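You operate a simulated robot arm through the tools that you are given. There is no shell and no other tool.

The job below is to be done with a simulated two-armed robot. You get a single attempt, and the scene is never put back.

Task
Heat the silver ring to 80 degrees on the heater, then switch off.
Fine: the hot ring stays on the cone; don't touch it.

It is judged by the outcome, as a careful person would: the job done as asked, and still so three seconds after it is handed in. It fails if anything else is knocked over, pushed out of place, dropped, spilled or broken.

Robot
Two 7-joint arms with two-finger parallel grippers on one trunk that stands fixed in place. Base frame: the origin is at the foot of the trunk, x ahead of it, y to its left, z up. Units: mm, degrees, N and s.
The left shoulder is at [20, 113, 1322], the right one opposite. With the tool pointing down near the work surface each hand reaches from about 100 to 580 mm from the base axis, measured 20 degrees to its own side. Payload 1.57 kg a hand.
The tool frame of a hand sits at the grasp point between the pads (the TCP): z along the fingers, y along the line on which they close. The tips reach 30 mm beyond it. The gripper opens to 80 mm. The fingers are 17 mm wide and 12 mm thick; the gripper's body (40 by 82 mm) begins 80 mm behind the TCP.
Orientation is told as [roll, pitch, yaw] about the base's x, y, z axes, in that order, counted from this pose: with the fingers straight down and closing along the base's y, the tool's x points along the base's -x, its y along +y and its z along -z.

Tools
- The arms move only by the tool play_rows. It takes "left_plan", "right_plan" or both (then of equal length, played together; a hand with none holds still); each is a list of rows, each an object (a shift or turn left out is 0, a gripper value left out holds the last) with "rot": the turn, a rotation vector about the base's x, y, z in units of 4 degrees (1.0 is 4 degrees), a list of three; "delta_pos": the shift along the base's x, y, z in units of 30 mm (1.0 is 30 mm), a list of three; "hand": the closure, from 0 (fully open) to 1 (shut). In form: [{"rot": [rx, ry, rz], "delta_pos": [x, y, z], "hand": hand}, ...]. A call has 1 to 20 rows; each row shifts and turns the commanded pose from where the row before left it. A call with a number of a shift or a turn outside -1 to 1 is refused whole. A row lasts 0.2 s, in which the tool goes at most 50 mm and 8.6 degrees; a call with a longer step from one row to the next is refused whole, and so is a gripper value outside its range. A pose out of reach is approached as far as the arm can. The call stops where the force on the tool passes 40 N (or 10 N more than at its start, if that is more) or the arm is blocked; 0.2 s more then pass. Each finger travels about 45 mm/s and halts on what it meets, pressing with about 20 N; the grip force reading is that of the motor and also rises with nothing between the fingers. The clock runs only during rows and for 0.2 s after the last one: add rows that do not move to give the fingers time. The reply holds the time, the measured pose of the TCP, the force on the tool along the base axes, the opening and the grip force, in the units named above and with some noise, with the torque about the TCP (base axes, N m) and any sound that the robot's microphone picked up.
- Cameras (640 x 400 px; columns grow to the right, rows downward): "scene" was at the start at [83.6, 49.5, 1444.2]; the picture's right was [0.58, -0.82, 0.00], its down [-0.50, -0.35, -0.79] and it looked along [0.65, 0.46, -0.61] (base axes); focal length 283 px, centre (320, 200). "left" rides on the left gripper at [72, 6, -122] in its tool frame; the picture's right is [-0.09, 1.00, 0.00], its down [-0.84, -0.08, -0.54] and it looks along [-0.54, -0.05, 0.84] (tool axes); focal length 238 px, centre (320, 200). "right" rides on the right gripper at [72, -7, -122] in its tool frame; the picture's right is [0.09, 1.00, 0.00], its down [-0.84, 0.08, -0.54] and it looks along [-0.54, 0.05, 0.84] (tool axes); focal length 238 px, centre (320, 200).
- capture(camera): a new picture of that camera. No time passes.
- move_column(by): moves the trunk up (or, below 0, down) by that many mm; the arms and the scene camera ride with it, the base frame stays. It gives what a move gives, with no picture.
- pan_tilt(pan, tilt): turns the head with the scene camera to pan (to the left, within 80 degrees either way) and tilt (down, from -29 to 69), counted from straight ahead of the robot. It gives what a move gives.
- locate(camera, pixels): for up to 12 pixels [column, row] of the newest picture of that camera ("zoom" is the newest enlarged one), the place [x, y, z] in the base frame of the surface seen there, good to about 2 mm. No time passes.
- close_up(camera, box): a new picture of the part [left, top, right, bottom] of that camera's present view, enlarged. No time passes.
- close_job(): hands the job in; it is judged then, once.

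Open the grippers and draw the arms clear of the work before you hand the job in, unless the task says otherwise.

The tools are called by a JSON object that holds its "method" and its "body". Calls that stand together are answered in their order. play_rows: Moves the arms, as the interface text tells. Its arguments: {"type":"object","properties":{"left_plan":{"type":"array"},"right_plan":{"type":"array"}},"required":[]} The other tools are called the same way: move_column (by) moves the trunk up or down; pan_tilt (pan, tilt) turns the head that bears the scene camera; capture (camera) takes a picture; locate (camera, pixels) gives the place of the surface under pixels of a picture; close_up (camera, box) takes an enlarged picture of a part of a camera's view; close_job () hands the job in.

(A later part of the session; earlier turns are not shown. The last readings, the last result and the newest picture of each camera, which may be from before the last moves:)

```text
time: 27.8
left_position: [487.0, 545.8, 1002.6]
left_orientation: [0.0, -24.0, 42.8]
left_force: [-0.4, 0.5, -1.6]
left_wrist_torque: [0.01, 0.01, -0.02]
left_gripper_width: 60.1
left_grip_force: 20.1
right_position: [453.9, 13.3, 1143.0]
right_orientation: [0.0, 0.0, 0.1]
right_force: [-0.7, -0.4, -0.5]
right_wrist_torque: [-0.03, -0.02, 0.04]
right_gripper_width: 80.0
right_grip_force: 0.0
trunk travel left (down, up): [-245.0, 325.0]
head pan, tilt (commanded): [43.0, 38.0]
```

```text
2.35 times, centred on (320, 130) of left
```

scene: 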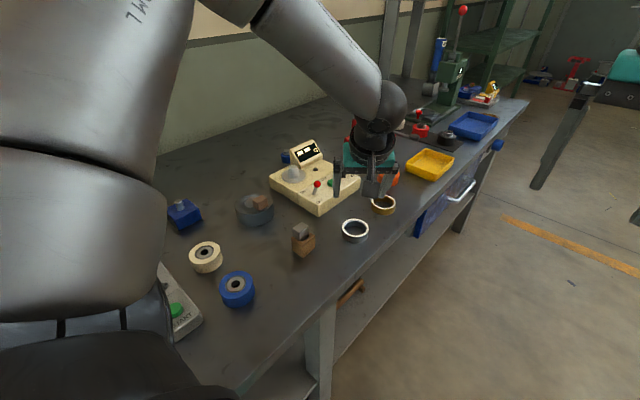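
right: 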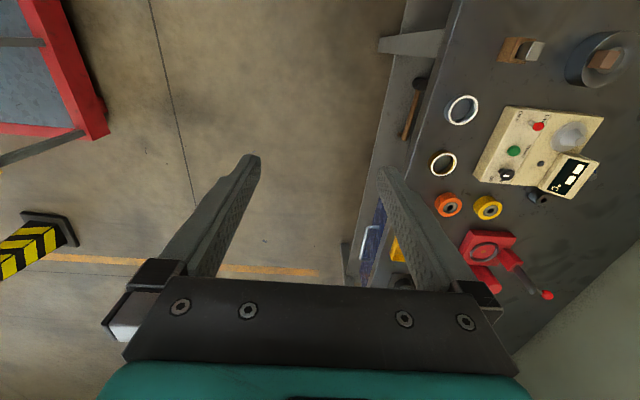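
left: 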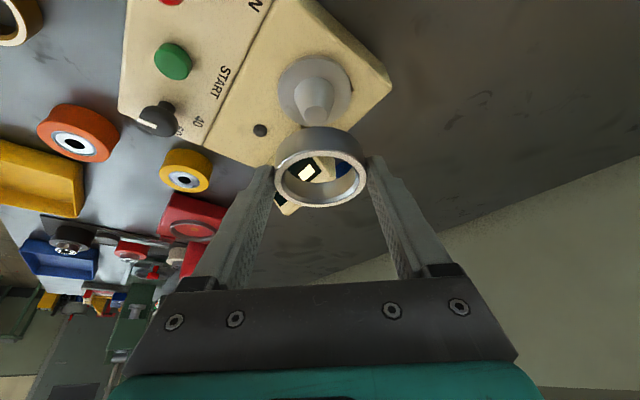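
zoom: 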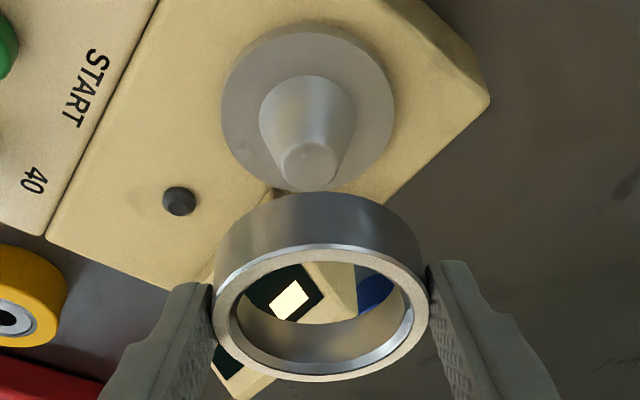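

{"method": "locate", "body": {"camera": "zoom", "pixels": [[226, 100], [390, 100], [308, 30], [245, 55], [370, 55], [250, 160], [370, 150], [312, 162], [262, 120], [355, 120], [308, 80], [305, 285]]}}

{"method": "locate", "body": {"camera": "zoom", "pixels": [[224, 310], [420, 310], [322, 254], [322, 374], [250, 272], [390, 268], [250, 355], [395, 350]]}}

```text
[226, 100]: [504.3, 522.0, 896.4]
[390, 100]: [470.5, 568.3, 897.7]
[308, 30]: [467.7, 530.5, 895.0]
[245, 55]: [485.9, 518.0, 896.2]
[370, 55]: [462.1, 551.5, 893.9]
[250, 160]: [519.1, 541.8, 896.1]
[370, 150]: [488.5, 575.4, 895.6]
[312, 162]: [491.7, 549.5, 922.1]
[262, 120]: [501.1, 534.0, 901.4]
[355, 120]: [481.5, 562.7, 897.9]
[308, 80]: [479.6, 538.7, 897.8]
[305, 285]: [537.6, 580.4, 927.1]
```

```text
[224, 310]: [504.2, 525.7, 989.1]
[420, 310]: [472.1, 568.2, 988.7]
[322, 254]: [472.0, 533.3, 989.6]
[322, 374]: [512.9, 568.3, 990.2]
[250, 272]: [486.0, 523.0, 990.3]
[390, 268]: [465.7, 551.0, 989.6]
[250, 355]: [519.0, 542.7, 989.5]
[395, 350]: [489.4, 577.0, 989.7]
```

Ring centre ≈[492.5,550] vs disc ≈[491,548]; bottom of the ring is ~73 mm above the disc. I shift by -1.5 mm in x and y and lower 60 mm.

{"method": "play_rows", "body": {"left_plan": [{"delta_pos": [-0.05, -0.05, -0.1], "hand": 1}, {"delta_pos": [0, 0, -0.25]}, {"delta_pos": [0, 0, -0.3]}, {"delta_pos": [0, 0, -0.3]}, {"delta_pos": [0, 0, -0.3]}, {"delta_pos": [0, 0, -0.3]}, {"delta_pos": [0, 0, -0.25]}, {"delta_pos": [0, 0, -0.15]}, {"delta_pos": [0, 0, -0.05]}, {}]}}

{"method": "close_up", "body": {"camera": "left", "box": [240, 90, 400, 230]}}

{"method": "close_up", "body": {"camera": "scene", "box": [260, 110, 370, 220]}}

```text
time: 30.0
left_position: [486.1, 544.1, 940.5]
left_orientation: [0.0, -24.1, 42.7]
left_force: [-0.4, -0.4, -2.4]
left_wrist_torque: [-0.01, 0.02, -0.03]
left_gripper_width: 59.8
left_grip_force: 20.3
right_position: [453.6, 13.5, 1142.8]
right_orientation: [0.0, -0.1, 0.0]
right_force: [-0.7, -0.5, -0.1]
right_wrist_torque: [0.01, -0.02, -0.02]
right_gripper_width: 79.9
right_grip_force: 0.1
trunk travel left (down, up): [-245.0, 325.0]
head pan, tilt (commanded): [43.0, 38.0]
```

```text
2.86 times, centred on (320, 160) of left
```

zoom: 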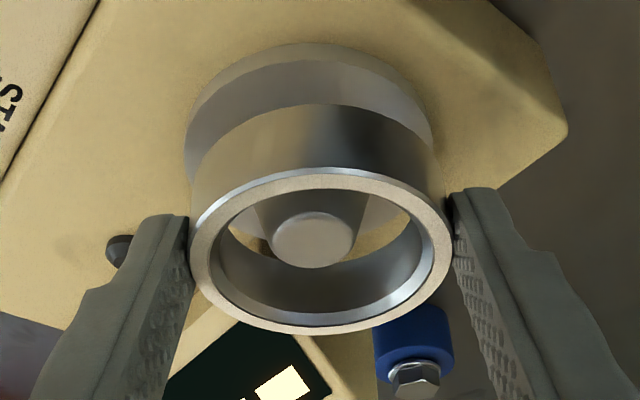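

```text
3.64 times, centred on (315, 165) of scene
```

zoom: 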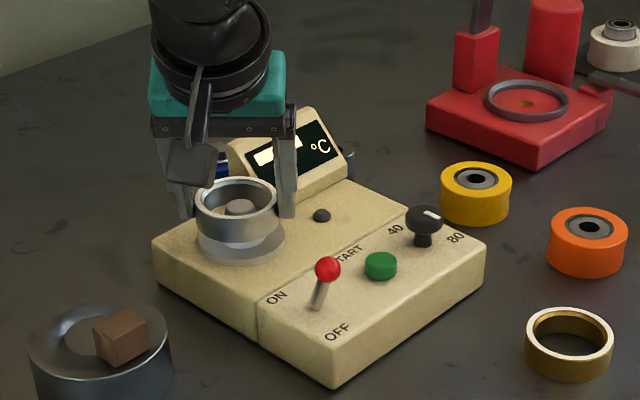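

The cone tip is inside the ring with comfortable margins. I lower another 11 mm slowly, leaving about 1–2 mm.

{"method": "play_rows", "body": {"left_plan": [{"delta_pos": [0, -0.04, -0.1], "hand": 1}, {"delta_pos": [0, 0, -0.1]}, {"delta_pos": [0, 0, -0.1]}, {"delta_pos": [0, 0, -0.07]}, {}]}}

{"method": "close_up", "body": {"camera": "scene", "box": [280, 140, 340, 200]}}

```text
time: 31.2
left_position: [487.0, 543.8, 930.7]
left_orientation: [0.0, -24.0, 42.8]
left_force: [0.1, 0.3, -1.2]
left_wrist_torque: [0.0, -0.02, 0.03]
left_gripper_width: 60.1
left_grip_force: 19.7
right_position: [453.7, 12.8, 1142.0]
right_orientation: [0.0, 0.0, 0.0]
right_force: [-1.1, -0.5, 0.7]
right_wrist_torque: [0.02, -0.02, 0.0]
right_gripper_width: 79.9
right_grip_force: 0.0
trunk travel left (down, up): [-245.0, 325.0]
head pan, tilt (commanded): [43.0, 38.0]
```

```text
6.67 times, centred on (310, 170) of scene
```

zoom: 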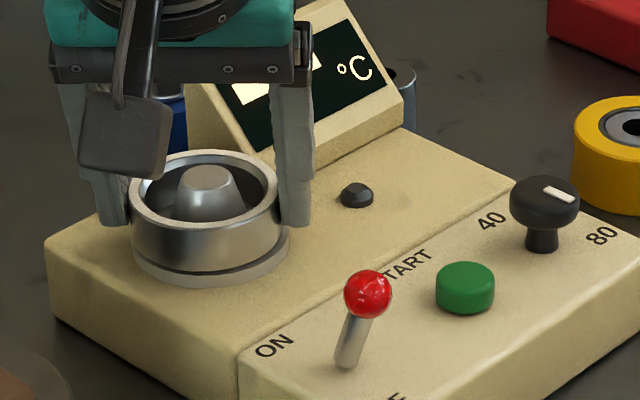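

The ring is a millimetre or two above the disc. I lower 1 mm at a time and watch the vertical force.

{"method": "play_rows", "body": {"left_plan": [{"delta_pos": [0, 0, -0.035], "hand": 1}, {}]}}

{"method": "play_rows", "body": {"left_plan": [{"delta_pos": [0, 0, -0.035], "hand": 1}, {}]}}

```text
time: 31.8
left_position: [487.0, 544.0, 929.9]
left_orientation: [0.0, -24.2, 42.8]
left_force: [0.3, 0.7, -1.8]
left_wrist_torque: [0.01, 0.01, 0.01]
left_gripper_width: 60.2
left_grip_force: 20.4
right_position: [453.6, 13.5, 1142.0]
right_orientation: [0.0, 0.0, 0.0]
right_force: [0.8, 0.1, 0.0]
right_wrist_torque: [-0.01, 0.04, 0.01]
right_gripper_width: 80.3
right_grip_force: 0.0
trunk travel left (down, up): [-245.0, 325.0]
head pan, tilt (commanded): [43.0, 38.0]
```

```text
time: 32.4
left_position: [487.0, 542.2, 928.8]
left_orientation: [0.0, -24.1, 42.8]
left_force: [-0.3, 0.7, -0.4]
left_wrist_torque: [0.02, -0.03, 0.01]
left_gripper_width: 60.1
left_grip_force: 19.7
right_position: [452.5, 13.1, 1143.3]
right_orientation: [0.0, 0.0, 0.0]
right_force: [0.0, 0.3, 0.0]
right_wrist_torque: [0.0, 0.02, -0.02]
right_gripper_width: 79.9
right_grip_force: 0.0
trunk travel left (down, up): [-245.0, 325.0]
head pan, tilt (commanded): [43.0, 38.0]
```

Vertical force fell to -0.4 N, so the ring is about to rest on the disc. One more half-millimetre, then a look.

{"method": "play_rows", "body": {"left_plan": [{"delta_pos": [0, 0, -0.02], "hand": 1}, {}]}}

{"method": "close_up", "body": {"camera": "scene", "box": [280, 140, 340, 200]}}

{"method": "close_up", "body": {"camera": "left", "box": [240, 90, 400, 230]}}

```text
time: 33.0
left_position: [486.4, 543.7, 928.6]
left_orientation: [0.0, -24.2, 42.9]
left_force: [-1.0, 1.1, 4.9]
left_wrist_torque: [-0.05, 0.12, 0.01]
left_gripper_width: 59.9
left_grip_force: 19.7
right_position: [453.7, 13.1, 1142.6]
right_orientation: [-0.1, 0.1, 0.0]
right_force: [0.9, -0.7, -1.2]
right_wrist_torque: [-0.01, 0.0, 0.0]
right_gripper_width: 80.1
right_grip_force: 0.0
trunk travel left (down, up): [-245.0, 325.0]
head pan, tilt (commanded): [43.0, 38.0]
```

```text
6.67 times, centred on (310, 170) of scene
```

zoom: 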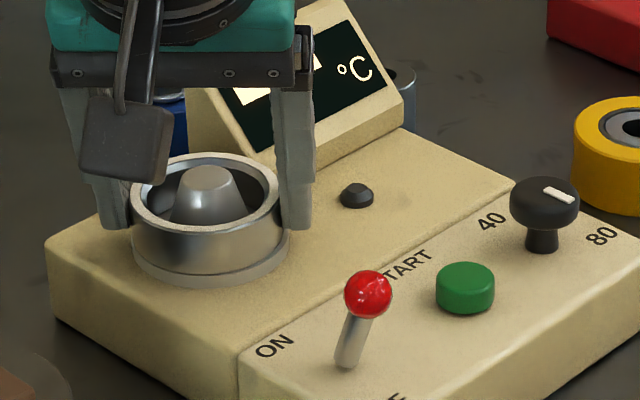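

```text
2.86 times, centred on (320, 160) of left
```

zoom: 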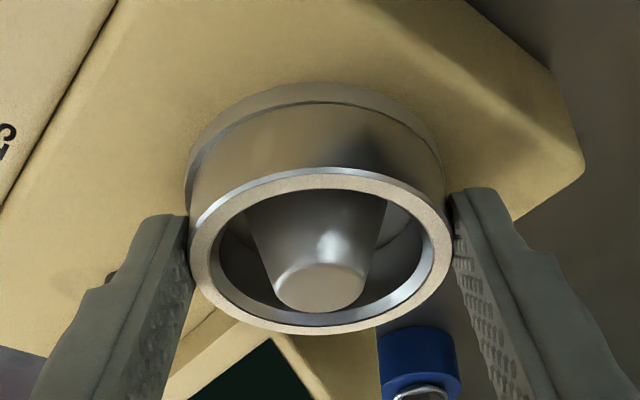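

The ring rests on the disc (+4.9 N). I open the fingers.

{"method": "play_rows", "body": {"left_plan": [{"hand": 0.1}, {"hand": 0}, {"hand": 0}, {}]}}

{"method": "close_up", "body": {"camera": "scene", "box": [280, 140, 340, 200]}}

{"method": "close_up", "body": {"camera": "left", "box": [240, 90, 400, 230]}}

```text
time: 34.0
left_position: [486.4, 543.1, 927.1]
left_orientation: [-0.1, -24.2, 42.8]
left_force: [0.2, 1.0, 0.3]
left_wrist_torque: [0.02, 0.01, -0.02]
left_gripper_width: 80.3
left_grip_force: 0.1
right_position: [453.6, 13.1, 1142.5]
right_orientation: [0.0, 0.0, -0.1]
right_force: [-0.5, 0.5, -0.3]
right_wrist_torque: [-0.02, -0.03, -0.01]
right_gripper_width: 80.0
right_grip_force: 0.0
trunk travel left (down, up): [-245.0, 325.0]
head pan, tilt (commanded): [43.0, 38.0]
```

```text
6.67 times, centred on (310, 170) of scene
```

zoom: 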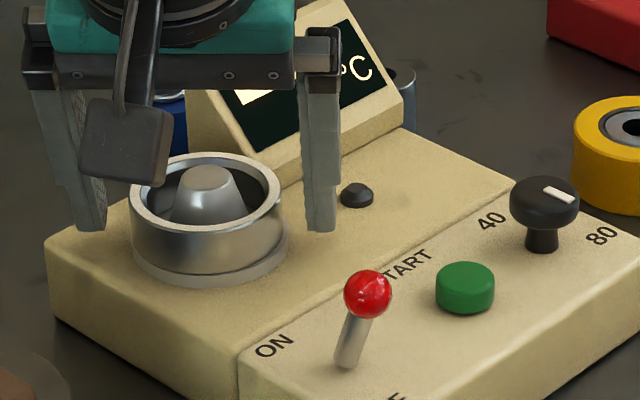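

```text
2.86 times, centred on (320, 160) of left
```

zoom: 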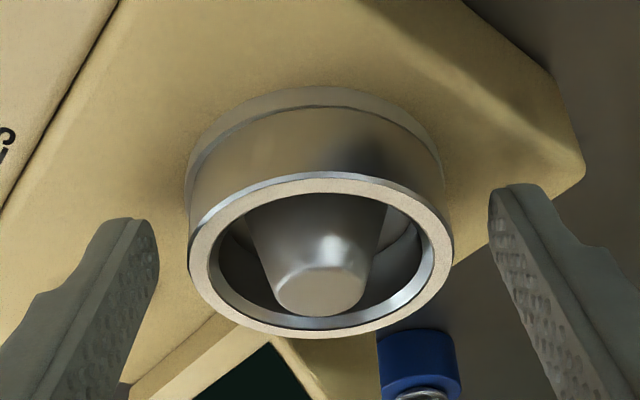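

The ring is seated around the cone and the fingers are clear. I rise straight up ~95 mm, then look.

{"method": "play_rows", "body": {"left_plan": [{"delta_pos": [0, 0, 0.4], "hand": 0}, {"delta_pos": [0, 0, 0.8]}, {"delta_pos": [0, 0, 1.0]}, {"delta_pos": [0, 0, 1.0]}, {"delta_pos": [-0.3, -0.8, 0]}, {"delta_pos": [0, -1.0, 0]}, {}]}}

{"method": "capture", "body": {"camera": "left"}}

{"method": "close_up", "body": {"camera": "scene", "box": [260, 130, 370, 220]}}

```text
time: 35.6
left_position: [476.1, 489.2, 1023.2]
left_orientation: [0.0, -24.1, 42.8]
left_force: [0.3, 0.3, -0.3]
left_wrist_torque: [-0.03, 0.03, -0.01]
left_gripper_width: 79.9
left_grip_force: 0.1
right_position: [452.6, 13.6, 1143.3]
right_orientation: [0.0, 0.0, 0.0]
right_force: [0.1, -0.5, -0.2]
right_wrist_torque: [0.01, 0.0, -0.03]
right_gripper_width: 79.9
right_grip_force: 0.0
trunk travel left (down, up): [-245.0, 325.0]
head pan, tilt (commanded): [43.0, 38.0]
```

```text
taken
```

left: 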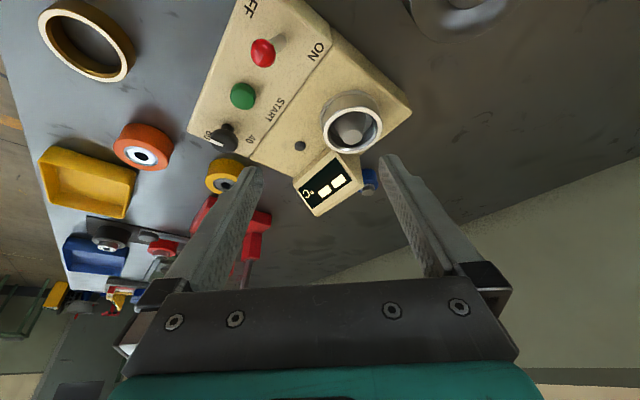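

```text
4.44 times, centred on (315, 175) of scene
```

zoom: 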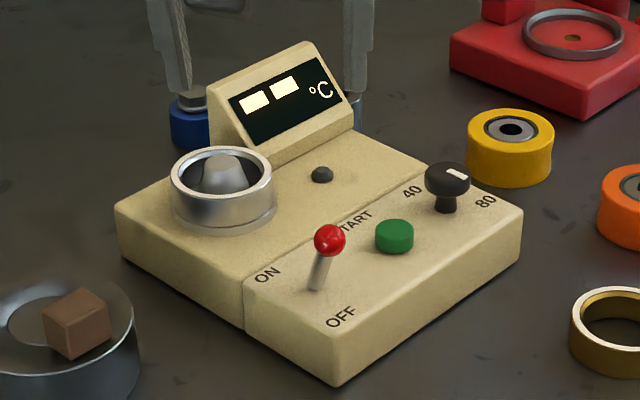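

The ring is seated squarely on the cone. Next, the knob: I zoom in on it with both cameras to measure the mark's direction.

{"method": "close_up", "body": {"camera": "left", "box": [190, 110, 270, 160]}}

{"method": "close_up", "body": {"camera": "scene", "box": [350, 155, 390, 180]}}

```text
8.00 times, centred on (230, 135) of left
```

zoom: 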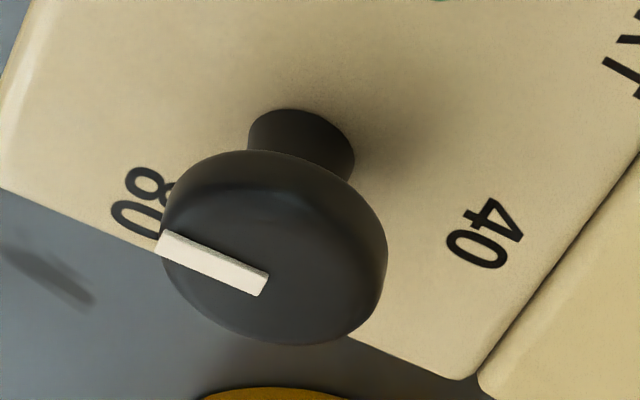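

```text
16.00 times, centred on (370, 168) of scene
```

zoom: 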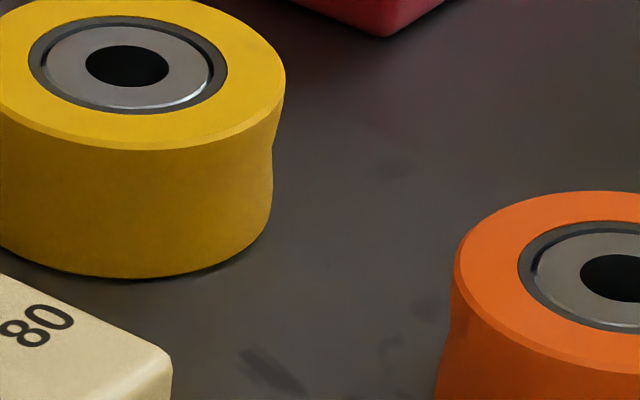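

I re-zoom the left view of the knob and locate the mark's ends and rim points of the knob top.

{"method": "close_up", "body": {"camera": "left", "box": [190, 110, 270, 160]}}

{"method": "locate", "body": {"camera": "zoom", "pixels": [[168, 243], [260, 282], [275, 340], [378, 280], [345, 215], [250, 195], [170, 225], [200, 315], [345, 320], [300, 130], [140, 205], [485, 235]]}}

```text
8.00 times, centred on (230, 135) of left
```

zoom: 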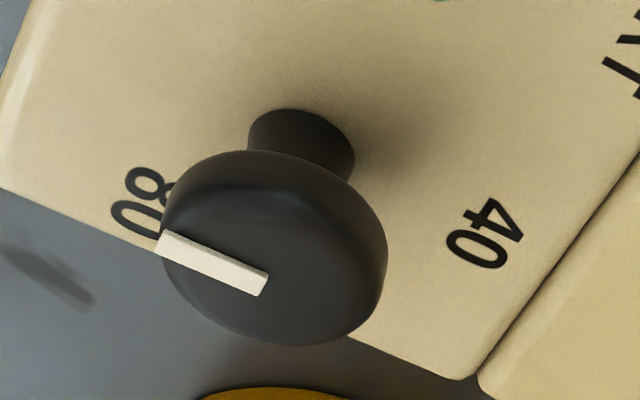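

```text
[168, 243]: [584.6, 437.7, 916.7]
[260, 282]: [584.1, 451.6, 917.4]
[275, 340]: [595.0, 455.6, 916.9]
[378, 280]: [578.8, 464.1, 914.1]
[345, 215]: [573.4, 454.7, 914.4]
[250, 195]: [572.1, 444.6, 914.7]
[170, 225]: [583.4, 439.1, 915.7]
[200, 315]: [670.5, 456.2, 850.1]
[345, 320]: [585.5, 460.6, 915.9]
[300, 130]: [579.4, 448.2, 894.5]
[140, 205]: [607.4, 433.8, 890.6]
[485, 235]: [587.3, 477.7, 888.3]
```

The mark points along -y (≈-90°), the labels 40/60/80 sit at about +90°/+30°/-30°, so the knob needs about +60° (counter-clockwise from above). Before gripping it I measure how far the fingertips truly extend.

{"method": "close_up", "body": {"camera": "left", "box": [360, 140, 440, 200]}}

{"method": "locate", "body": {"camera": "zoom", "pixels": [[170, 112], [190, 108], [210, 108], [235, 112], [180, 140], [215, 150], [250, 150], [165, 125], [230, 200], [200, 180]]}}

```text
6.67 times, centred on (400, 170) of left
```

zoom: 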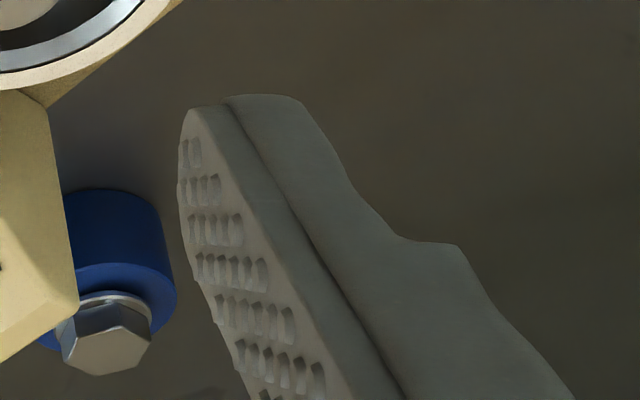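

```text
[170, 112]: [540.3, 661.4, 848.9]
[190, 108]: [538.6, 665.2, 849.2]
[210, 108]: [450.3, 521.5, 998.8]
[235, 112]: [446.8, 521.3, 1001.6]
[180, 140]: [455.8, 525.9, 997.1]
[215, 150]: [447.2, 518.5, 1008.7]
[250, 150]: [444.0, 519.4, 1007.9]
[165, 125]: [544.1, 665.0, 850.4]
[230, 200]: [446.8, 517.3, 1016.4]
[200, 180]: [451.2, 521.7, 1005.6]
```

The tips are rounded ends (full 30 mm only at mid-width), which explains the first slip. Now I move above the knob: yaw back to 0, tilt to 32°, TCP to about [577,449.5,1000], fingers set to ~50 mm.

{"method": "play_rows", "body": {"left_plan": [{"rot": [0, 0, -0.973], "delta_pos": [0.259, -0.102, -0.059], "hand": 0.375}, {"rot": [0, 0, -0.973], "delta_pos": [0.259, -0.102, -0.059]}, {"rot": [0, 0, -0.973], "delta_pos": [0.259, -0.102, -0.059]}, {"rot": [0, 0, -0.973], "delta_pos": [0.259, -0.102, -0.059]}, {"rot": [0, 0, -0.973], "delta_pos": [0.259, -0.102, -0.059]}, {"rot": [0, 0, -0.973], "delta_pos": [0.259, -0.102, -0.059]}, {"rot": [0, 0, -0.973], "delta_pos": [0.259, -0.102, -0.059]}, {"rot": [0, 0, -0.973], "delta_pos": [0.259, -0.102, -0.059]}, {"rot": [0, 0, -0.973], "delta_pos": [0.259, -0.102, -0.059]}, {"rot": [0, 0, -0.973], "delta_pos": [0.259, -0.102, -0.059]}, {"rot": [0, 0, -0.973], "delta_pos": [0.259, -0.102, -0.059]}, {"rot": [0, -1, 0], "delta_pos": [0.259, -0.102, -0.059]}, {"rot": [0, -1, 0], "delta_pos": [0.259, -0.102, -0.059]}, {}]}}

{"method": "capture", "body": {"camera": "left"}}

{"method": "close_up", "body": {"camera": "scene", "box": [270, 100, 410, 220]}}

```text
time: 38.6
left_position: [577.9, 449.5, 999.9]
left_orientation: [0.0, -32.1, 0.0]
left_force: [-0.3, -0.4, 0.2]
left_wrist_torque: [0.01, -0.03, -0.03]
left_gripper_width: 50.2
left_grip_force: 0.1
right_position: [453.3, 13.4, 1143.0]
right_orientation: [0.0, 0.0, -0.1]
right_force: [0.6, -0.4, -0.1]
right_wrist_torque: [-0.01, 0.02, -0.04]
right_gripper_width: 79.8
right_grip_force: 0.1
trunk travel left (down, up): [-245.0, 325.0]
head pan, tilt (commanded): [43.0, 38.0]
```

```text
taken
```

left: 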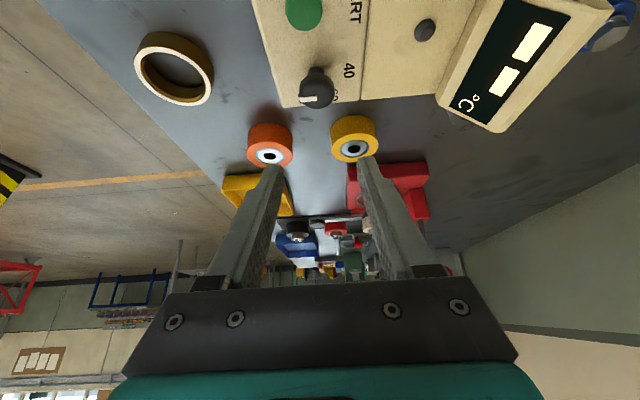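

```text
3.33 times, centred on (340, 160) of scene
```

zoom: 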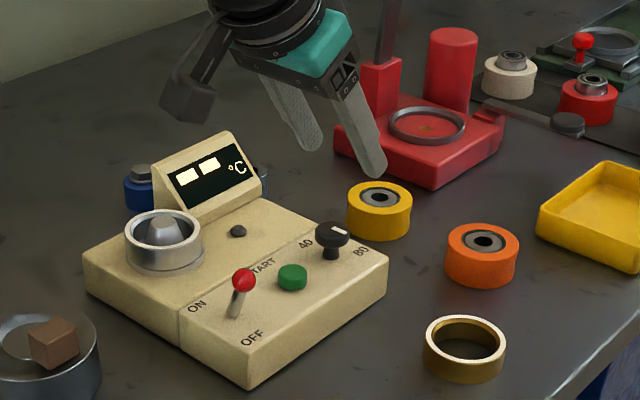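

The knob (316,92) lines up with the hand's mid column. I zoom on it once more to pin its centre before descending.

{"method": "close_up", "body": {"camera": "left", "box": [276, 55, 356, 115]}}

{"method": "locate", "body": {"camera": "zoom", "pixels": [[200, 270], [310, 285], [430, 280], [320, 340], [320, 240], [215, 290], [230, 325], [410, 320], [330, 130], [420, 240], [220, 240]]}}

```text
6.67 times, centred on (316, 85) of left
```

zoom: 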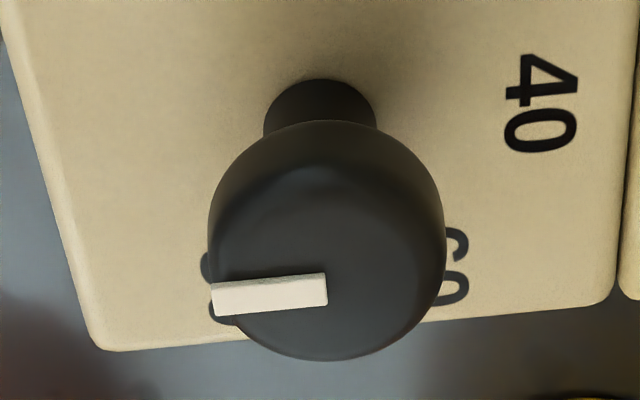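

```text
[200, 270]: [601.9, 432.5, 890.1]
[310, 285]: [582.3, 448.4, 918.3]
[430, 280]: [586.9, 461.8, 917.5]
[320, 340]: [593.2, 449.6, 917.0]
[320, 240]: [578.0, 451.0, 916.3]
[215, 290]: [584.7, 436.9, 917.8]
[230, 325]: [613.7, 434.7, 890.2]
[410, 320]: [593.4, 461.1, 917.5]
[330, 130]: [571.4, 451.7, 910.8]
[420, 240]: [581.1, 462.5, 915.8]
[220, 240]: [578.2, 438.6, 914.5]
```

Knob centre ≈[584,450], radius ≈13, top z≈918. I descend to z≈925 with the open fingers straddling it.

{"method": "play_rows", "body": {"left_plan": [{"delta_pos": [-0.06, 0.01, -0.5], "hand": 0.375}, {"delta_pos": [0, 0, -0.6]}, {"delta_pos": [0, 0, -0.6]}, {"delta_pos": [0, 0, -0.5]}, {"delta_pos": [0, 0, -0.3]}, {}]}}

{"method": "capture", "body": {"camera": "left"}}

{"method": "close_up", "body": {"camera": "scene", "box": [310, 120, 390, 190]}}

```text
time: 40.0
left_position: [561.8, 443.9, 934.9]
left_orientation: [0.1, -32.1, 0.0]
left_force: [-0.2, 0.2, 0.5]
left_wrist_torque: [0.02, -0.01, -0.01]
left_gripper_width: 50.0
left_grip_force: 0.0
left hand out of reach, approached as far as the arm can: row 3, 4, 5
right_position: [453.0, 12.7, 1141.7]
right_orientation: [0.0, 0.0, -0.1]
right_force: [-0.1, -0.1, 0.2]
right_wrist_torque: [-0.03, 0.03, 0.01]
right_gripper_width: 79.9
right_grip_force: 0.0
trunk travel left (down, up): [-245.0, 325.0]
head pan, tilt (commanded): [43.0, 38.0]
```

```text
taken
```

left: 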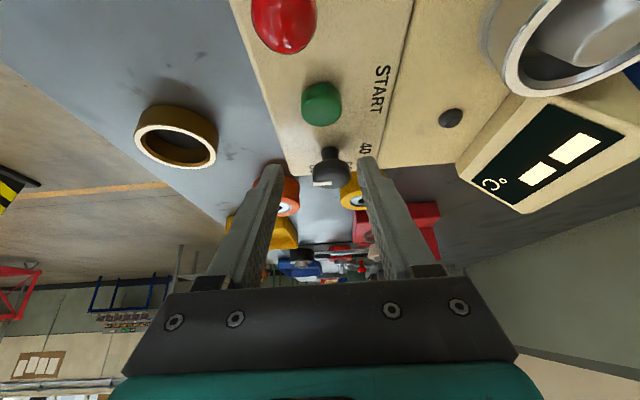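

```text
5.71 times, centred on (350, 155) of scene
```

zoom: 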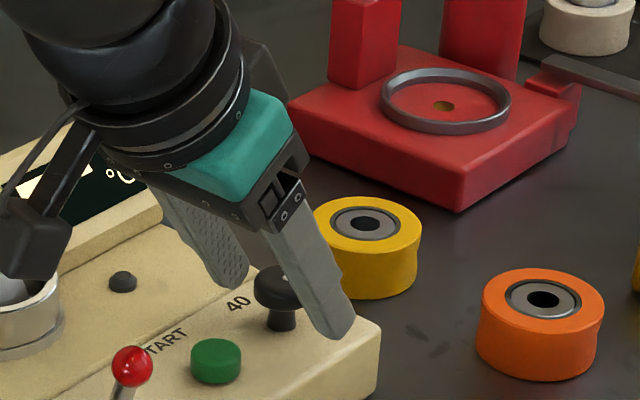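

The arm ran out of reach here (stopped at [562,444,935]); the fingers haven't touched anything. I'll rise straight up, then lower the trunk further for more horizontal reach.

{"method": "play_rows", "body": {"left_plan": [{"delta_pos": [0, 0, 0.6], "hand": 0.375}, {"delta_pos": [0, 0, 1.0]}, {"delta_pos": [0, 0, 1.0]}, {"delta_pos": [-0.3, 0, 1.0]}, {"delta_pos": [-0.3, 0, 1.0]}, {"delta_pos": [-0.2, 0, 0.6]}, {}]}}

{"method": "pan_tilt", "body": {"pan": 75, "tilt": 45}}

{"method": "capture", "body": {"camera": "scene"}}

```text
time: 41.6
left_position: [540.3, 444.4, 1092.5]
left_orientation: [0.0, -31.9, 0.0]
left_force: [-0.4, -0.7, 0.3]
left_wrist_torque: [0.03, -0.01, 0.01]
left_gripper_width: 50.3
left_grip_force: 0.0
right_position: [453.4, 12.6, 1141.9]
right_orientation: [0.0, -0.1, 0.0]
right_force: [0.1, -0.3, 0.6]
right_wrist_torque: [-0.02, 0.01, -0.01]
right_gripper_width: 80.3
right_grip_force: 0.0
trunk travel left (down, up): [-245.0, 325.0]
head pan, tilt (commanded): [43.0, 38.0]
```

```text
time: 42.6
left_position: [540.8, 443.7, 1091.2]
left_orientation: [0.0, -32.0, 0.0]
left_force: [1.1, 0.0, 0.1]
left_wrist_torque: [-0.01, -0.02, 0.01]
left_gripper_width: 50.0
left_grip_force: 0.1
right_position: [452.1, 12.9, 1142.3]
right_orientation: [0.0, 0.0, 0.0]
right_force: [0.0, 0.1, -0.1]
right_wrist_torque: [0.02, -0.01, 0.01]
right_gripper_width: 79.9
right_grip_force: 0.1
trunk travel left (down, up): [-245.0, 325.0]
head pan, tilt (commanded): [75.0, 45.0]
```

```text
taken
```

scene: 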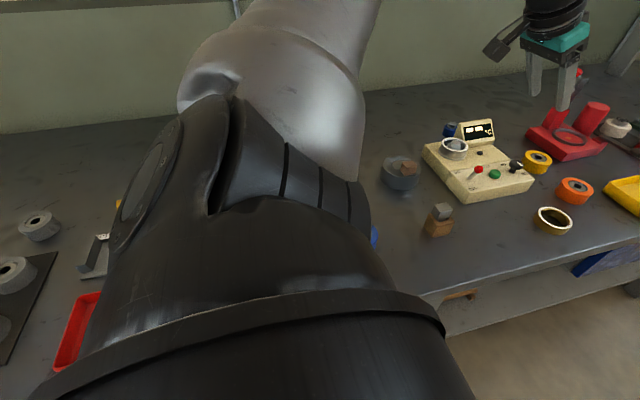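

I locate points on the arm's elbow to make sure lowering the trunk leaves clearance over the bench and its objects.

{"method": "locate", "body": {"camera": "scene", "pixels": [[140, 190], [200, 100], [250, 150], [320, 190], [360, 220], [300, 80], [345, 130], [280, 260], [370, 290], [100, 330], [80, 310], [100, 250]]}}

```text
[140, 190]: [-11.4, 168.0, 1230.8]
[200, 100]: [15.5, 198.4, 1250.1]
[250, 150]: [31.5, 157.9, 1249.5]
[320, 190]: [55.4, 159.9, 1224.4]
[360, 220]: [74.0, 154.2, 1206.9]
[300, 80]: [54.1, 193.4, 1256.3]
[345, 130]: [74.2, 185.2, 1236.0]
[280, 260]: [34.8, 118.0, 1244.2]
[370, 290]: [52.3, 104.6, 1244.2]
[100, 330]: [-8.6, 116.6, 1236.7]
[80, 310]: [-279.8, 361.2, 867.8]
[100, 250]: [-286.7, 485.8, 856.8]
```

The shoulder/elbow links are all above z≈1200, so there's ample clearance. I lower the trunk 125 mm more.

{"method": "move_column", "body": {"by": -125}}

{"method": "pan_tilt", "body": {"pan": 45, "tilt": 35}}

{"method": "capture", "body": {"camera": "scene"}}

```text
time: 44.1
left_position: [541.1, 443.4, 966.5]
left_orientation: [0.0, -32.1, 0.0]
left_force: [-1.3, -0.1, 0.8]
left_wrist_torque: [0.02, 0.01, 0.0]
left_gripper_width: 50.1
left_grip_force: 0.1
right_position: [453.5, 12.6, 1019.4]
right_orientation: [0.0, 0.0, 0.1]
right_force: [0.0, 0.5, 0.3]
right_wrist_torque: [0.02, -0.01, -0.02]
right_gripper_width: 80.1
right_grip_force: 0.1
trunk travel left (down, up): [-120.0, 450.0]
head pan, tilt (commanded): [75.0, 45.0]
```

```text
time: 45.1
left_position: [541.2, 442.5, 966.4]
left_orientation: [-0.1, -32.1, -0.1]
left_force: [0.3, 0.2, 0.5]
left_wrist_torque: [0.0, -0.01, 0.02]
left_gripper_width: 49.8
left_grip_force: 0.1
right_position: [453.8, 12.6, 1016.2]
right_orientation: [0.0, 0.0, -0.1]
right_force: [0.5, -0.5, -0.2]
right_wrist_torque: [0.01, -0.01, 0.0]
right_gripper_width: 79.9
right_grip_force: 0.1
trunk travel left (down, up): [-120.0, 450.0]
head pan, tilt (commanded): [45.0, 35.0]
```

```text
taken
```

scene: 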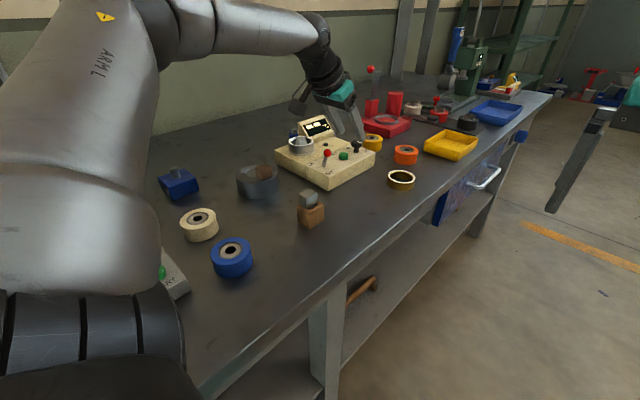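

All fine. I tilt 4° more (to 36°) and move to just above the knob at [575,450,955].

{"method": "play_rows", "body": {"left_plan": [{"rot": [0, -1, 0], "delta_pos": [0.3, 0.06, 0], "hand": 0.375}, {"delta_pos": [0.3, 0.06, -0.1]}, {"delta_pos": [0.3, 0.06, -0.15]}, {"delta_pos": [0.23, 0.06, -0.13]}, {}]}}

{"method": "capture", "body": {"camera": "left"}}

```text
time: 46.3
left_position: [574.9, 449.9, 956.2]
left_orientation: [0.0, -36.0, -0.1]
left_force: [-0.1, -0.4, 0.1]
left_wrist_torque: [-0.02, 0.02, -0.01]
left_gripper_width: 50.1
left_grip_force: 0.1
right_position: [453.8, 13.2, 1017.4]
right_orientation: [0.0, -0.1, 0.0]
right_force: [0.3, -0.9, -0.6]
right_wrist_torque: [0.01, 0.01, 0.0]
right_gripper_width: 80.0
right_grip_force: 0.0
trunk travel left (down, up): [-120.0, 450.0]
head pan, tilt (commanded): [45.0, 35.0]
```

```text
taken
```

left: 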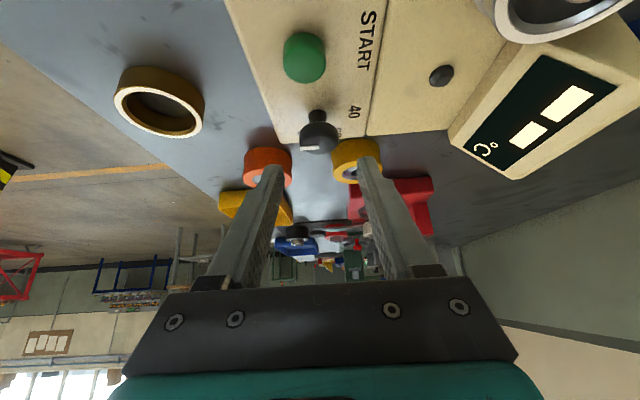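

In reach now and centred (knob at column ≈319). I descend 32 mm.

{"method": "play_rows", "body": {"left_plan": [{"delta_pos": [0, 0, -0.4], "hand": 0.375}, {"delta_pos": [0, 0, -0.4]}, {"delta_pos": [0, 0, -0.26]}, {}]}}

{"method": "capture", "body": {"camera": "left"}}

{"method": "close_up", "body": {"camera": "scene", "box": [310, 100, 390, 180]}}

```text
time: 47.3
left_position: [573.9, 451.1, 921.6]
left_orientation: [-0.1, -36.1, 0.1]
left_force: [0.8, 0.9, 0.3]
left_wrist_torque: [-0.03, -0.01, 0.0]
left_gripper_width: 50.0
left_grip_force: 0.2
right_position: [454.0, 12.7, 1017.4]
right_orientation: [0.0, 0.0, -0.1]
right_force: [-0.1, 0.5, 0.6]
right_wrist_torque: [0.0, 0.01, 0.0]
right_gripper_width: 79.9
right_grip_force: 0.1
trunk travel left (down, up): [-120.0, 450.0]
head pan, tilt (commanded): [45.0, 35.0]
```

```text
taken
```

left: 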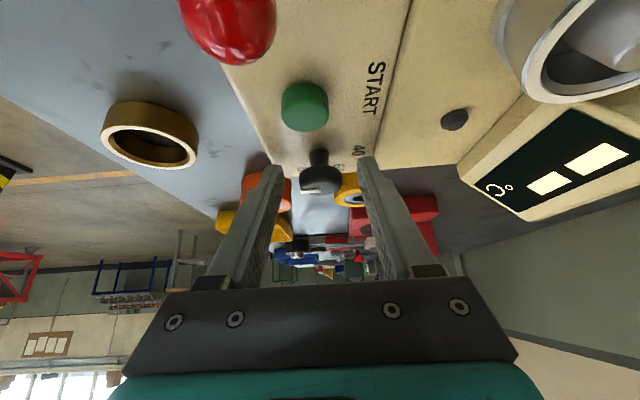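

```text
5.00 times, centred on (350, 140) of scene
```

zoom: 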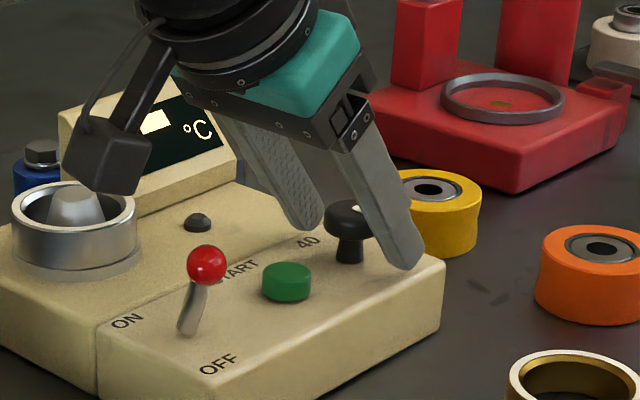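

The fingers straddle the knob. Before rotating I check the wrist camera block's height (zoom ≈(105,190)) against the lever ball (206,250) and ring.

{"method": "locate", "body": {"camera": "zoom", "pixels": [[110, 188], [130, 190], [75, 175], [105, 150], [206, 250], [206, 268], [350, 205], [395, 265], [305, 225], [410, 260]]}}

```text
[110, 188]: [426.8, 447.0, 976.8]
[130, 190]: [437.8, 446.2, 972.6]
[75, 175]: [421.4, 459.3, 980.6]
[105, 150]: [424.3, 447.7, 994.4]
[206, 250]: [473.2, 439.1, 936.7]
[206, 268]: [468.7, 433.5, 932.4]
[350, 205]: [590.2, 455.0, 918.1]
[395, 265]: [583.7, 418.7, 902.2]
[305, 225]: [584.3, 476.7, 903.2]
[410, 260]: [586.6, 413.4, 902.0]
```

The camera block bottom is at z≈972, 30 mm above the lever ball. Closing on the knob now.

{"method": "play_rows", "body": {"left_plan": [{"hand": 0.6}, {"hand": 1}, {"hand": 1}, {"hand": 1}, {"hand": 1}]}}

{"method": "close_up", "body": {"camera": "left", "box": [260, 130, 380, 220]}}

{"method": "close_up", "body": {"camera": "scene", "box": [310, 100, 390, 180]}}

```text
time: 48.5
left_position: [574.7, 450.0, 922.4]
left_orientation: [-0.1, -36.0, 0.0]
left_force: [-0.1, -0.3, -0.5]
left_wrist_torque: [0.03, -0.04, -0.03]
left_gripper_width: 27.4
left_grip_force: 38.2
right_position: [454.4, 13.2, 1017.8]
right_orientation: [0.1, 0.1, 0.0]
right_force: [-0.2, 0.2, -0.4]
right_wrist_torque: [0.01, -0.01, 0.03]
right_gripper_width: 79.8
right_grip_force: 0.0
trunk travel left (down, up): [-120.0, 450.0]
head pan, tilt (commanded): [45.0, 35.0]
```

```text
4.44 times, centred on (320, 175) of left
```

zoom: 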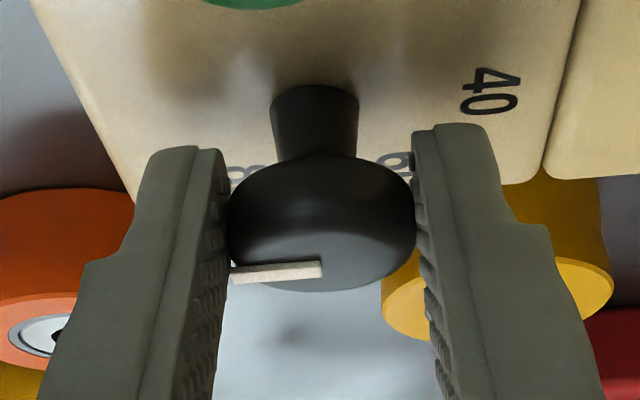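

```text
5.00 times, centred on (350, 140) of scene
```

zoom: 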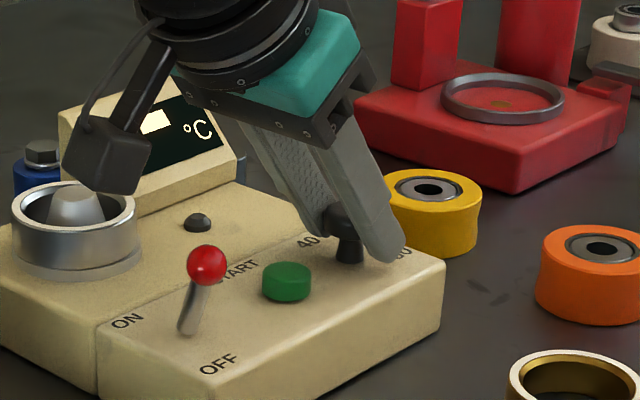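

The knob is firmly held (27.4 mm). I rotate it counter-clockwise by 20° about its own axis and check.

{"method": "play_rows", "body": {"left_plan": [{"rot": [0, 0, 1], "delta_pos": [0.0008, -0.0219, 0], "hand": 1}, {"rot": [0, 0, 1], "delta_pos": [0.0023, -0.0218, 0]}, {"rot": [0, 0, 1], "delta_pos": [0.0038, -0.0215, 0]}, {"rot": [0, 0, 1], "delta_pos": [0.0053, -0.0212, 0]}, {"rot": [0, 0, 1], "delta_pos": [0.0068, -0.0208, 0]}, {}]}}

{"method": "close_up", "body": {"camera": "left", "box": [260, 130, 380, 220]}}

{"method": "close_up", "body": {"camera": "scene", "box": [310, 100, 390, 180]}}

```text
time: 49.9
left_position: [575.4, 446.1, 922.5]
left_orientation: [-0.1, -36.0, 19.9]
left_force: [0.8, -3.3, -1.8]
left_wrist_torque: [0.04, -0.11, -0.36]
left_gripper_width: 27.4
left_grip_force: 37.7
right_position: [453.4, 13.7, 1018.4]
right_orientation: [-0.1, 0.1, 0.0]
right_force: [-0.1, 0.2, 0.2]
right_wrist_torque: [0.03, -0.01, -0.01]
right_gripper_width: 80.2
right_grip_force: 0.1
trunk travel left (down, up): [-120.0, 450.0]
head pan, tilt (commanded): [45.0, 35.0]
```

```text
4.44 times, centred on (320, 175) of left
```

zoom: 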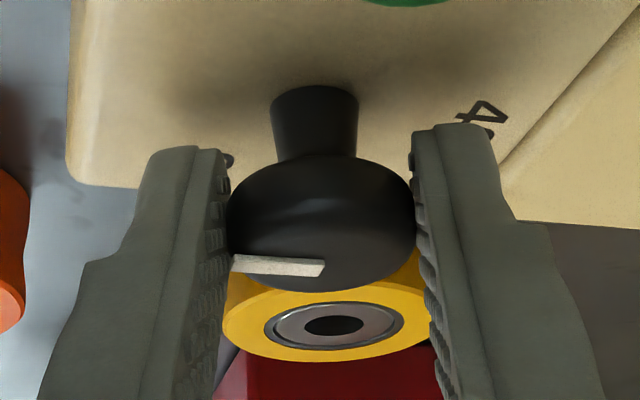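

```text
5.00 times, centred on (350, 140) of scene
```

zoom: 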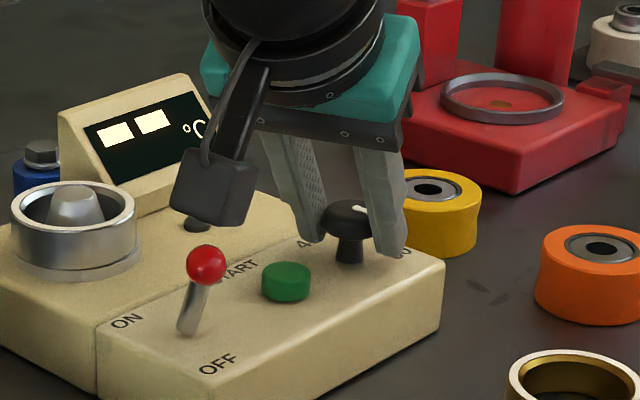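

The wrist feels -0.36 N·m and in the hand view the mark's slope relative to the fingers changed, so the knob may have slipped. I zoom in on the scene view to read the mark.

{"method": "close_up", "body": {"camera": "scene", "box": [362, 132, 394, 152]}}

{"method": "close_up", "body": {"camera": "left", "box": [290, 150, 350, 200]}}

```text
16.00 times, centred on (378, 142) of scene
```

zoom: 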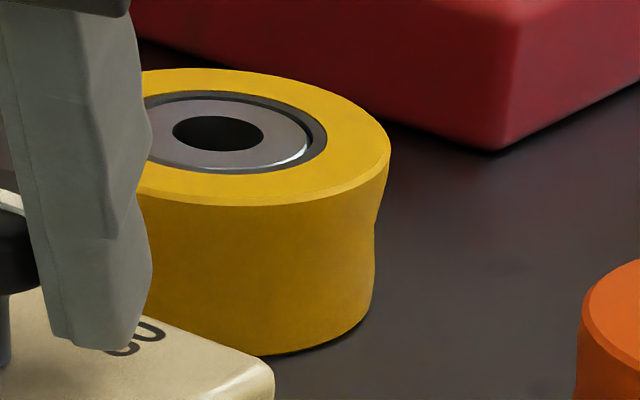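

```text
8.00 times, centred on (320, 175) of left
```

zoom: 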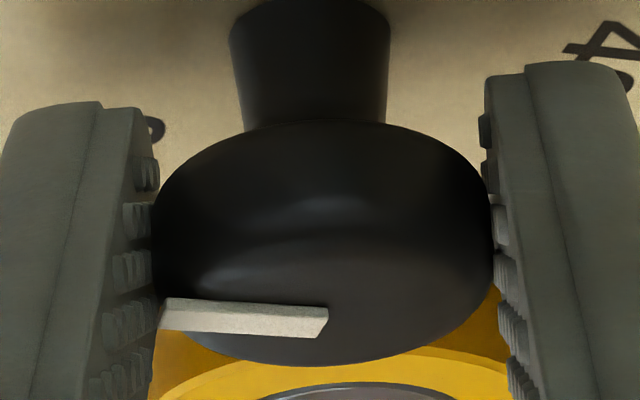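

Locating the mark's two ends in the hand-camera zoom to get its direction in base coordinates.

{"method": "locate", "body": {"camera": "zoom", "pixels": [[170, 315], [200, 317], [250, 320], [290, 322], [318, 325], [180, 303], [325, 312], [165, 325], [320, 335]]}}

```text
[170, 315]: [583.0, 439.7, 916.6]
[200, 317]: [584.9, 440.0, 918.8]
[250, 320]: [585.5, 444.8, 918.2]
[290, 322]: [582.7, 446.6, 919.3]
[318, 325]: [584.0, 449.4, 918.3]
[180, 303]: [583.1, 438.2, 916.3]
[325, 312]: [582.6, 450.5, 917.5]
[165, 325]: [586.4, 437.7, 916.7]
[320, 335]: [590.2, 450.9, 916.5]
```

The mark still points along -y ([583,450]→[583,438]): the fingers slipped, so the knob seems to be against a stop in this direction. I test the other way (clockwise) by rotating back 20° with the same grip.

{"method": "play_rows", "body": {"left_plan": [{"rot": [0, 0, -1], "delta_pos": [-0.0068, 0.0208, 0], "hand": 1}, {"rot": [0, 0, -1], "delta_pos": [-0.0053, 0.0212, 0]}, {"rot": [0, 0, -1], "delta_pos": [-0.0038, 0.0215, 0]}, {"rot": [0, 0, -1], "delta_pos": [-0.0023, 0.0218, 0]}, {"rot": [0, 0, -1], "delta_pos": [-0.0008, 0.0219, 0]}, {}]}}

{"method": "close_up", "body": {"camera": "left", "box": [290, 150, 350, 200]}}

```text
time: 51.3
left_position: [574.6, 450.0, 923.3]
left_orientation: [0.1, -35.9, 0.0]
left_force: [3.9, 0.9, -1.9]
left_wrist_torque: [0.01, 0.05, 0.02]
left_gripper_width: 27.3
left_grip_force: 37.3
right_position: [454.5, 15.0, 1016.3]
right_orientation: [0.0, 0.0, -0.1]
right_force: [0.8, -0.6, -0.5]
right_wrist_torque: [0.02, 0.01, -0.02]
right_gripper_width: 79.7
right_grip_force: 0.1
trunk travel left (down, up): [-120.0, 450.0]
head pan, tilt (commanded): [45.0, 35.0]
```

```text
8.00 times, centred on (320, 175) of left
```

zoom: 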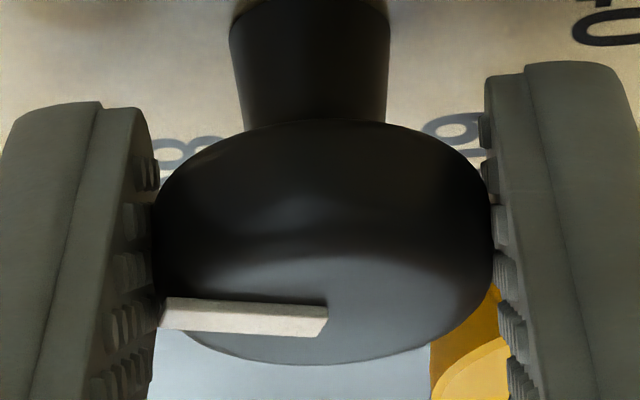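

The mark stayed fixed relative to the fingers, so the knob turned clockwise by 20° freely: its stop is at the -y position and the scale runs clockwise 40→60→80, needing ~280° more. I release, swing the open hand +60° around the knob, and will regrasp for clockwise strokes.

{"method": "play_rows", "body": {"left_plan": [{"hand": 0.5}, {"hand": 0.5}, {"rot": [0, 0, 1], "delta_pos": [0.0008, -0.0219, 0]}, {"rot": [0, 0, 1], "delta_pos": [0.0023, -0.0218, 0]}, {"rot": [0, 0, 1], "delta_pos": [0.0038, -0.0215, 0]}, {"rot": [0, 0, 1], "delta_pos": [0.0053, -0.0212, 0]}, {"rot": [0, 0, 1], "delta_pos": [0.0068, -0.0208, 0]}, {"rot": [0, 0, 1], "delta_pos": [0.0082, -0.0203, 0]}, {"rot": [0, 0, 1], "delta_pos": [0.0096, -0.0197, 0]}, {"rot": [0, 0, 1], "delta_pos": [0.0109, -0.0189, 0]}, {"rot": [0, 0, 1], "delta_pos": [0.0122, -0.0181, 0]}, {"rot": [0, 0, 1], "delta_pos": [0.0135, -0.0172, 0]}, {"rot": [0, 0, 1], "delta_pos": [0.0146, -0.0163, 0]}, {"rot": [0, 0, 1], "delta_pos": [0.0157, -0.0152, 0]}, {"rot": [0, 0, 1], "delta_pos": [0.0168, -0.0141, 0]}, {"rot": [0, 0, 1], "delta_pos": [0.0177, -0.0129, 0]}, {"rot": [0, 0, 1], "delta_pos": [0.0186, -0.0116, 0]}, {}]}}

{"method": "capture", "body": {"camera": "left"}}

{"method": "close_up", "body": {"camera": "scene", "box": [310, 100, 390, 180]}}

```text
time: 55.1
left_position: [580.0, 442.2, 923.4]
left_orientation: [0.1, -36.0, 60.1]
left_force: [0.1, 0.3, 0.6]
left_wrist_torque: [0.01, 0.0, -0.01]
left_gripper_width: 40.1
left_grip_force: 0.1
right_position: [453.4, 13.3, 1016.1]
right_orientation: [0.0, 0.0, 0.0]
right_force: [0.5, -0.5, -0.7]
right_wrist_torque: [0.03, 0.05, -0.02]
right_gripper_width: 79.9
right_grip_force: 0.1
trunk travel left (down, up): [-120.0, 450.0]
head pan, tilt (commanded): [45.0, 35.0]
```

```text
taken
```

left: 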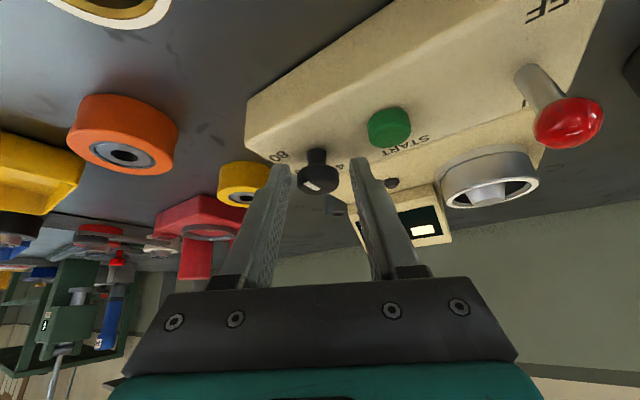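

```text
5.00 times, centred on (350, 140) of scene
```

zoom: 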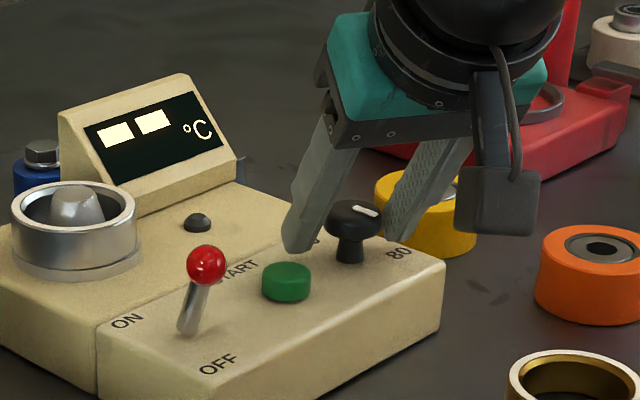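

Now at yaw 60° with the knob between the fingers. I zoom to measure where the mark points after the first clockwise turn.

{"method": "close_up", "body": {"camera": "scene", "box": [362, 130, 402, 155]}}

{"method": "close_up", "body": {"camera": "left", "box": [290, 140, 350, 200]}}

{"method": "locate", "body": {"camera": "zoom", "pixels": [[235, 270], [270, 290], [310, 315], [250, 300], [300, 300], [290, 330]]}}

```text
16.00 times, centred on (382, 142) of scene
```

zoom: 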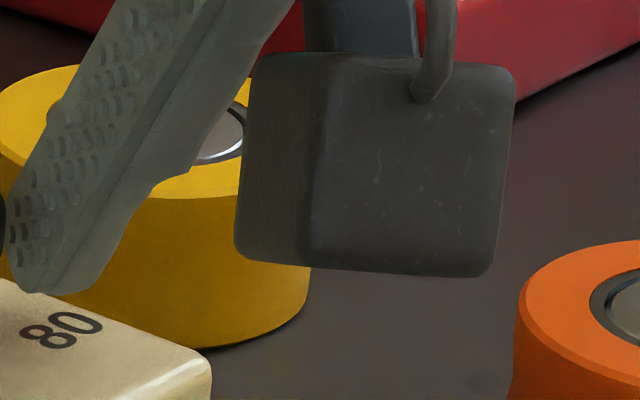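

```text
6.67 times, centred on (320, 170) of left
```

zoom: 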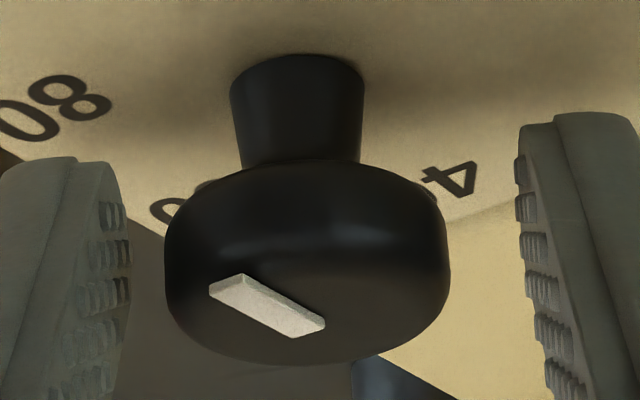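

```text
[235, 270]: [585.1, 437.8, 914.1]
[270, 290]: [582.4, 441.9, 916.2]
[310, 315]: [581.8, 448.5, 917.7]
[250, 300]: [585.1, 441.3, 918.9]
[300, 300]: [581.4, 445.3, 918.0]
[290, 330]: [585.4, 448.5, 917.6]
```

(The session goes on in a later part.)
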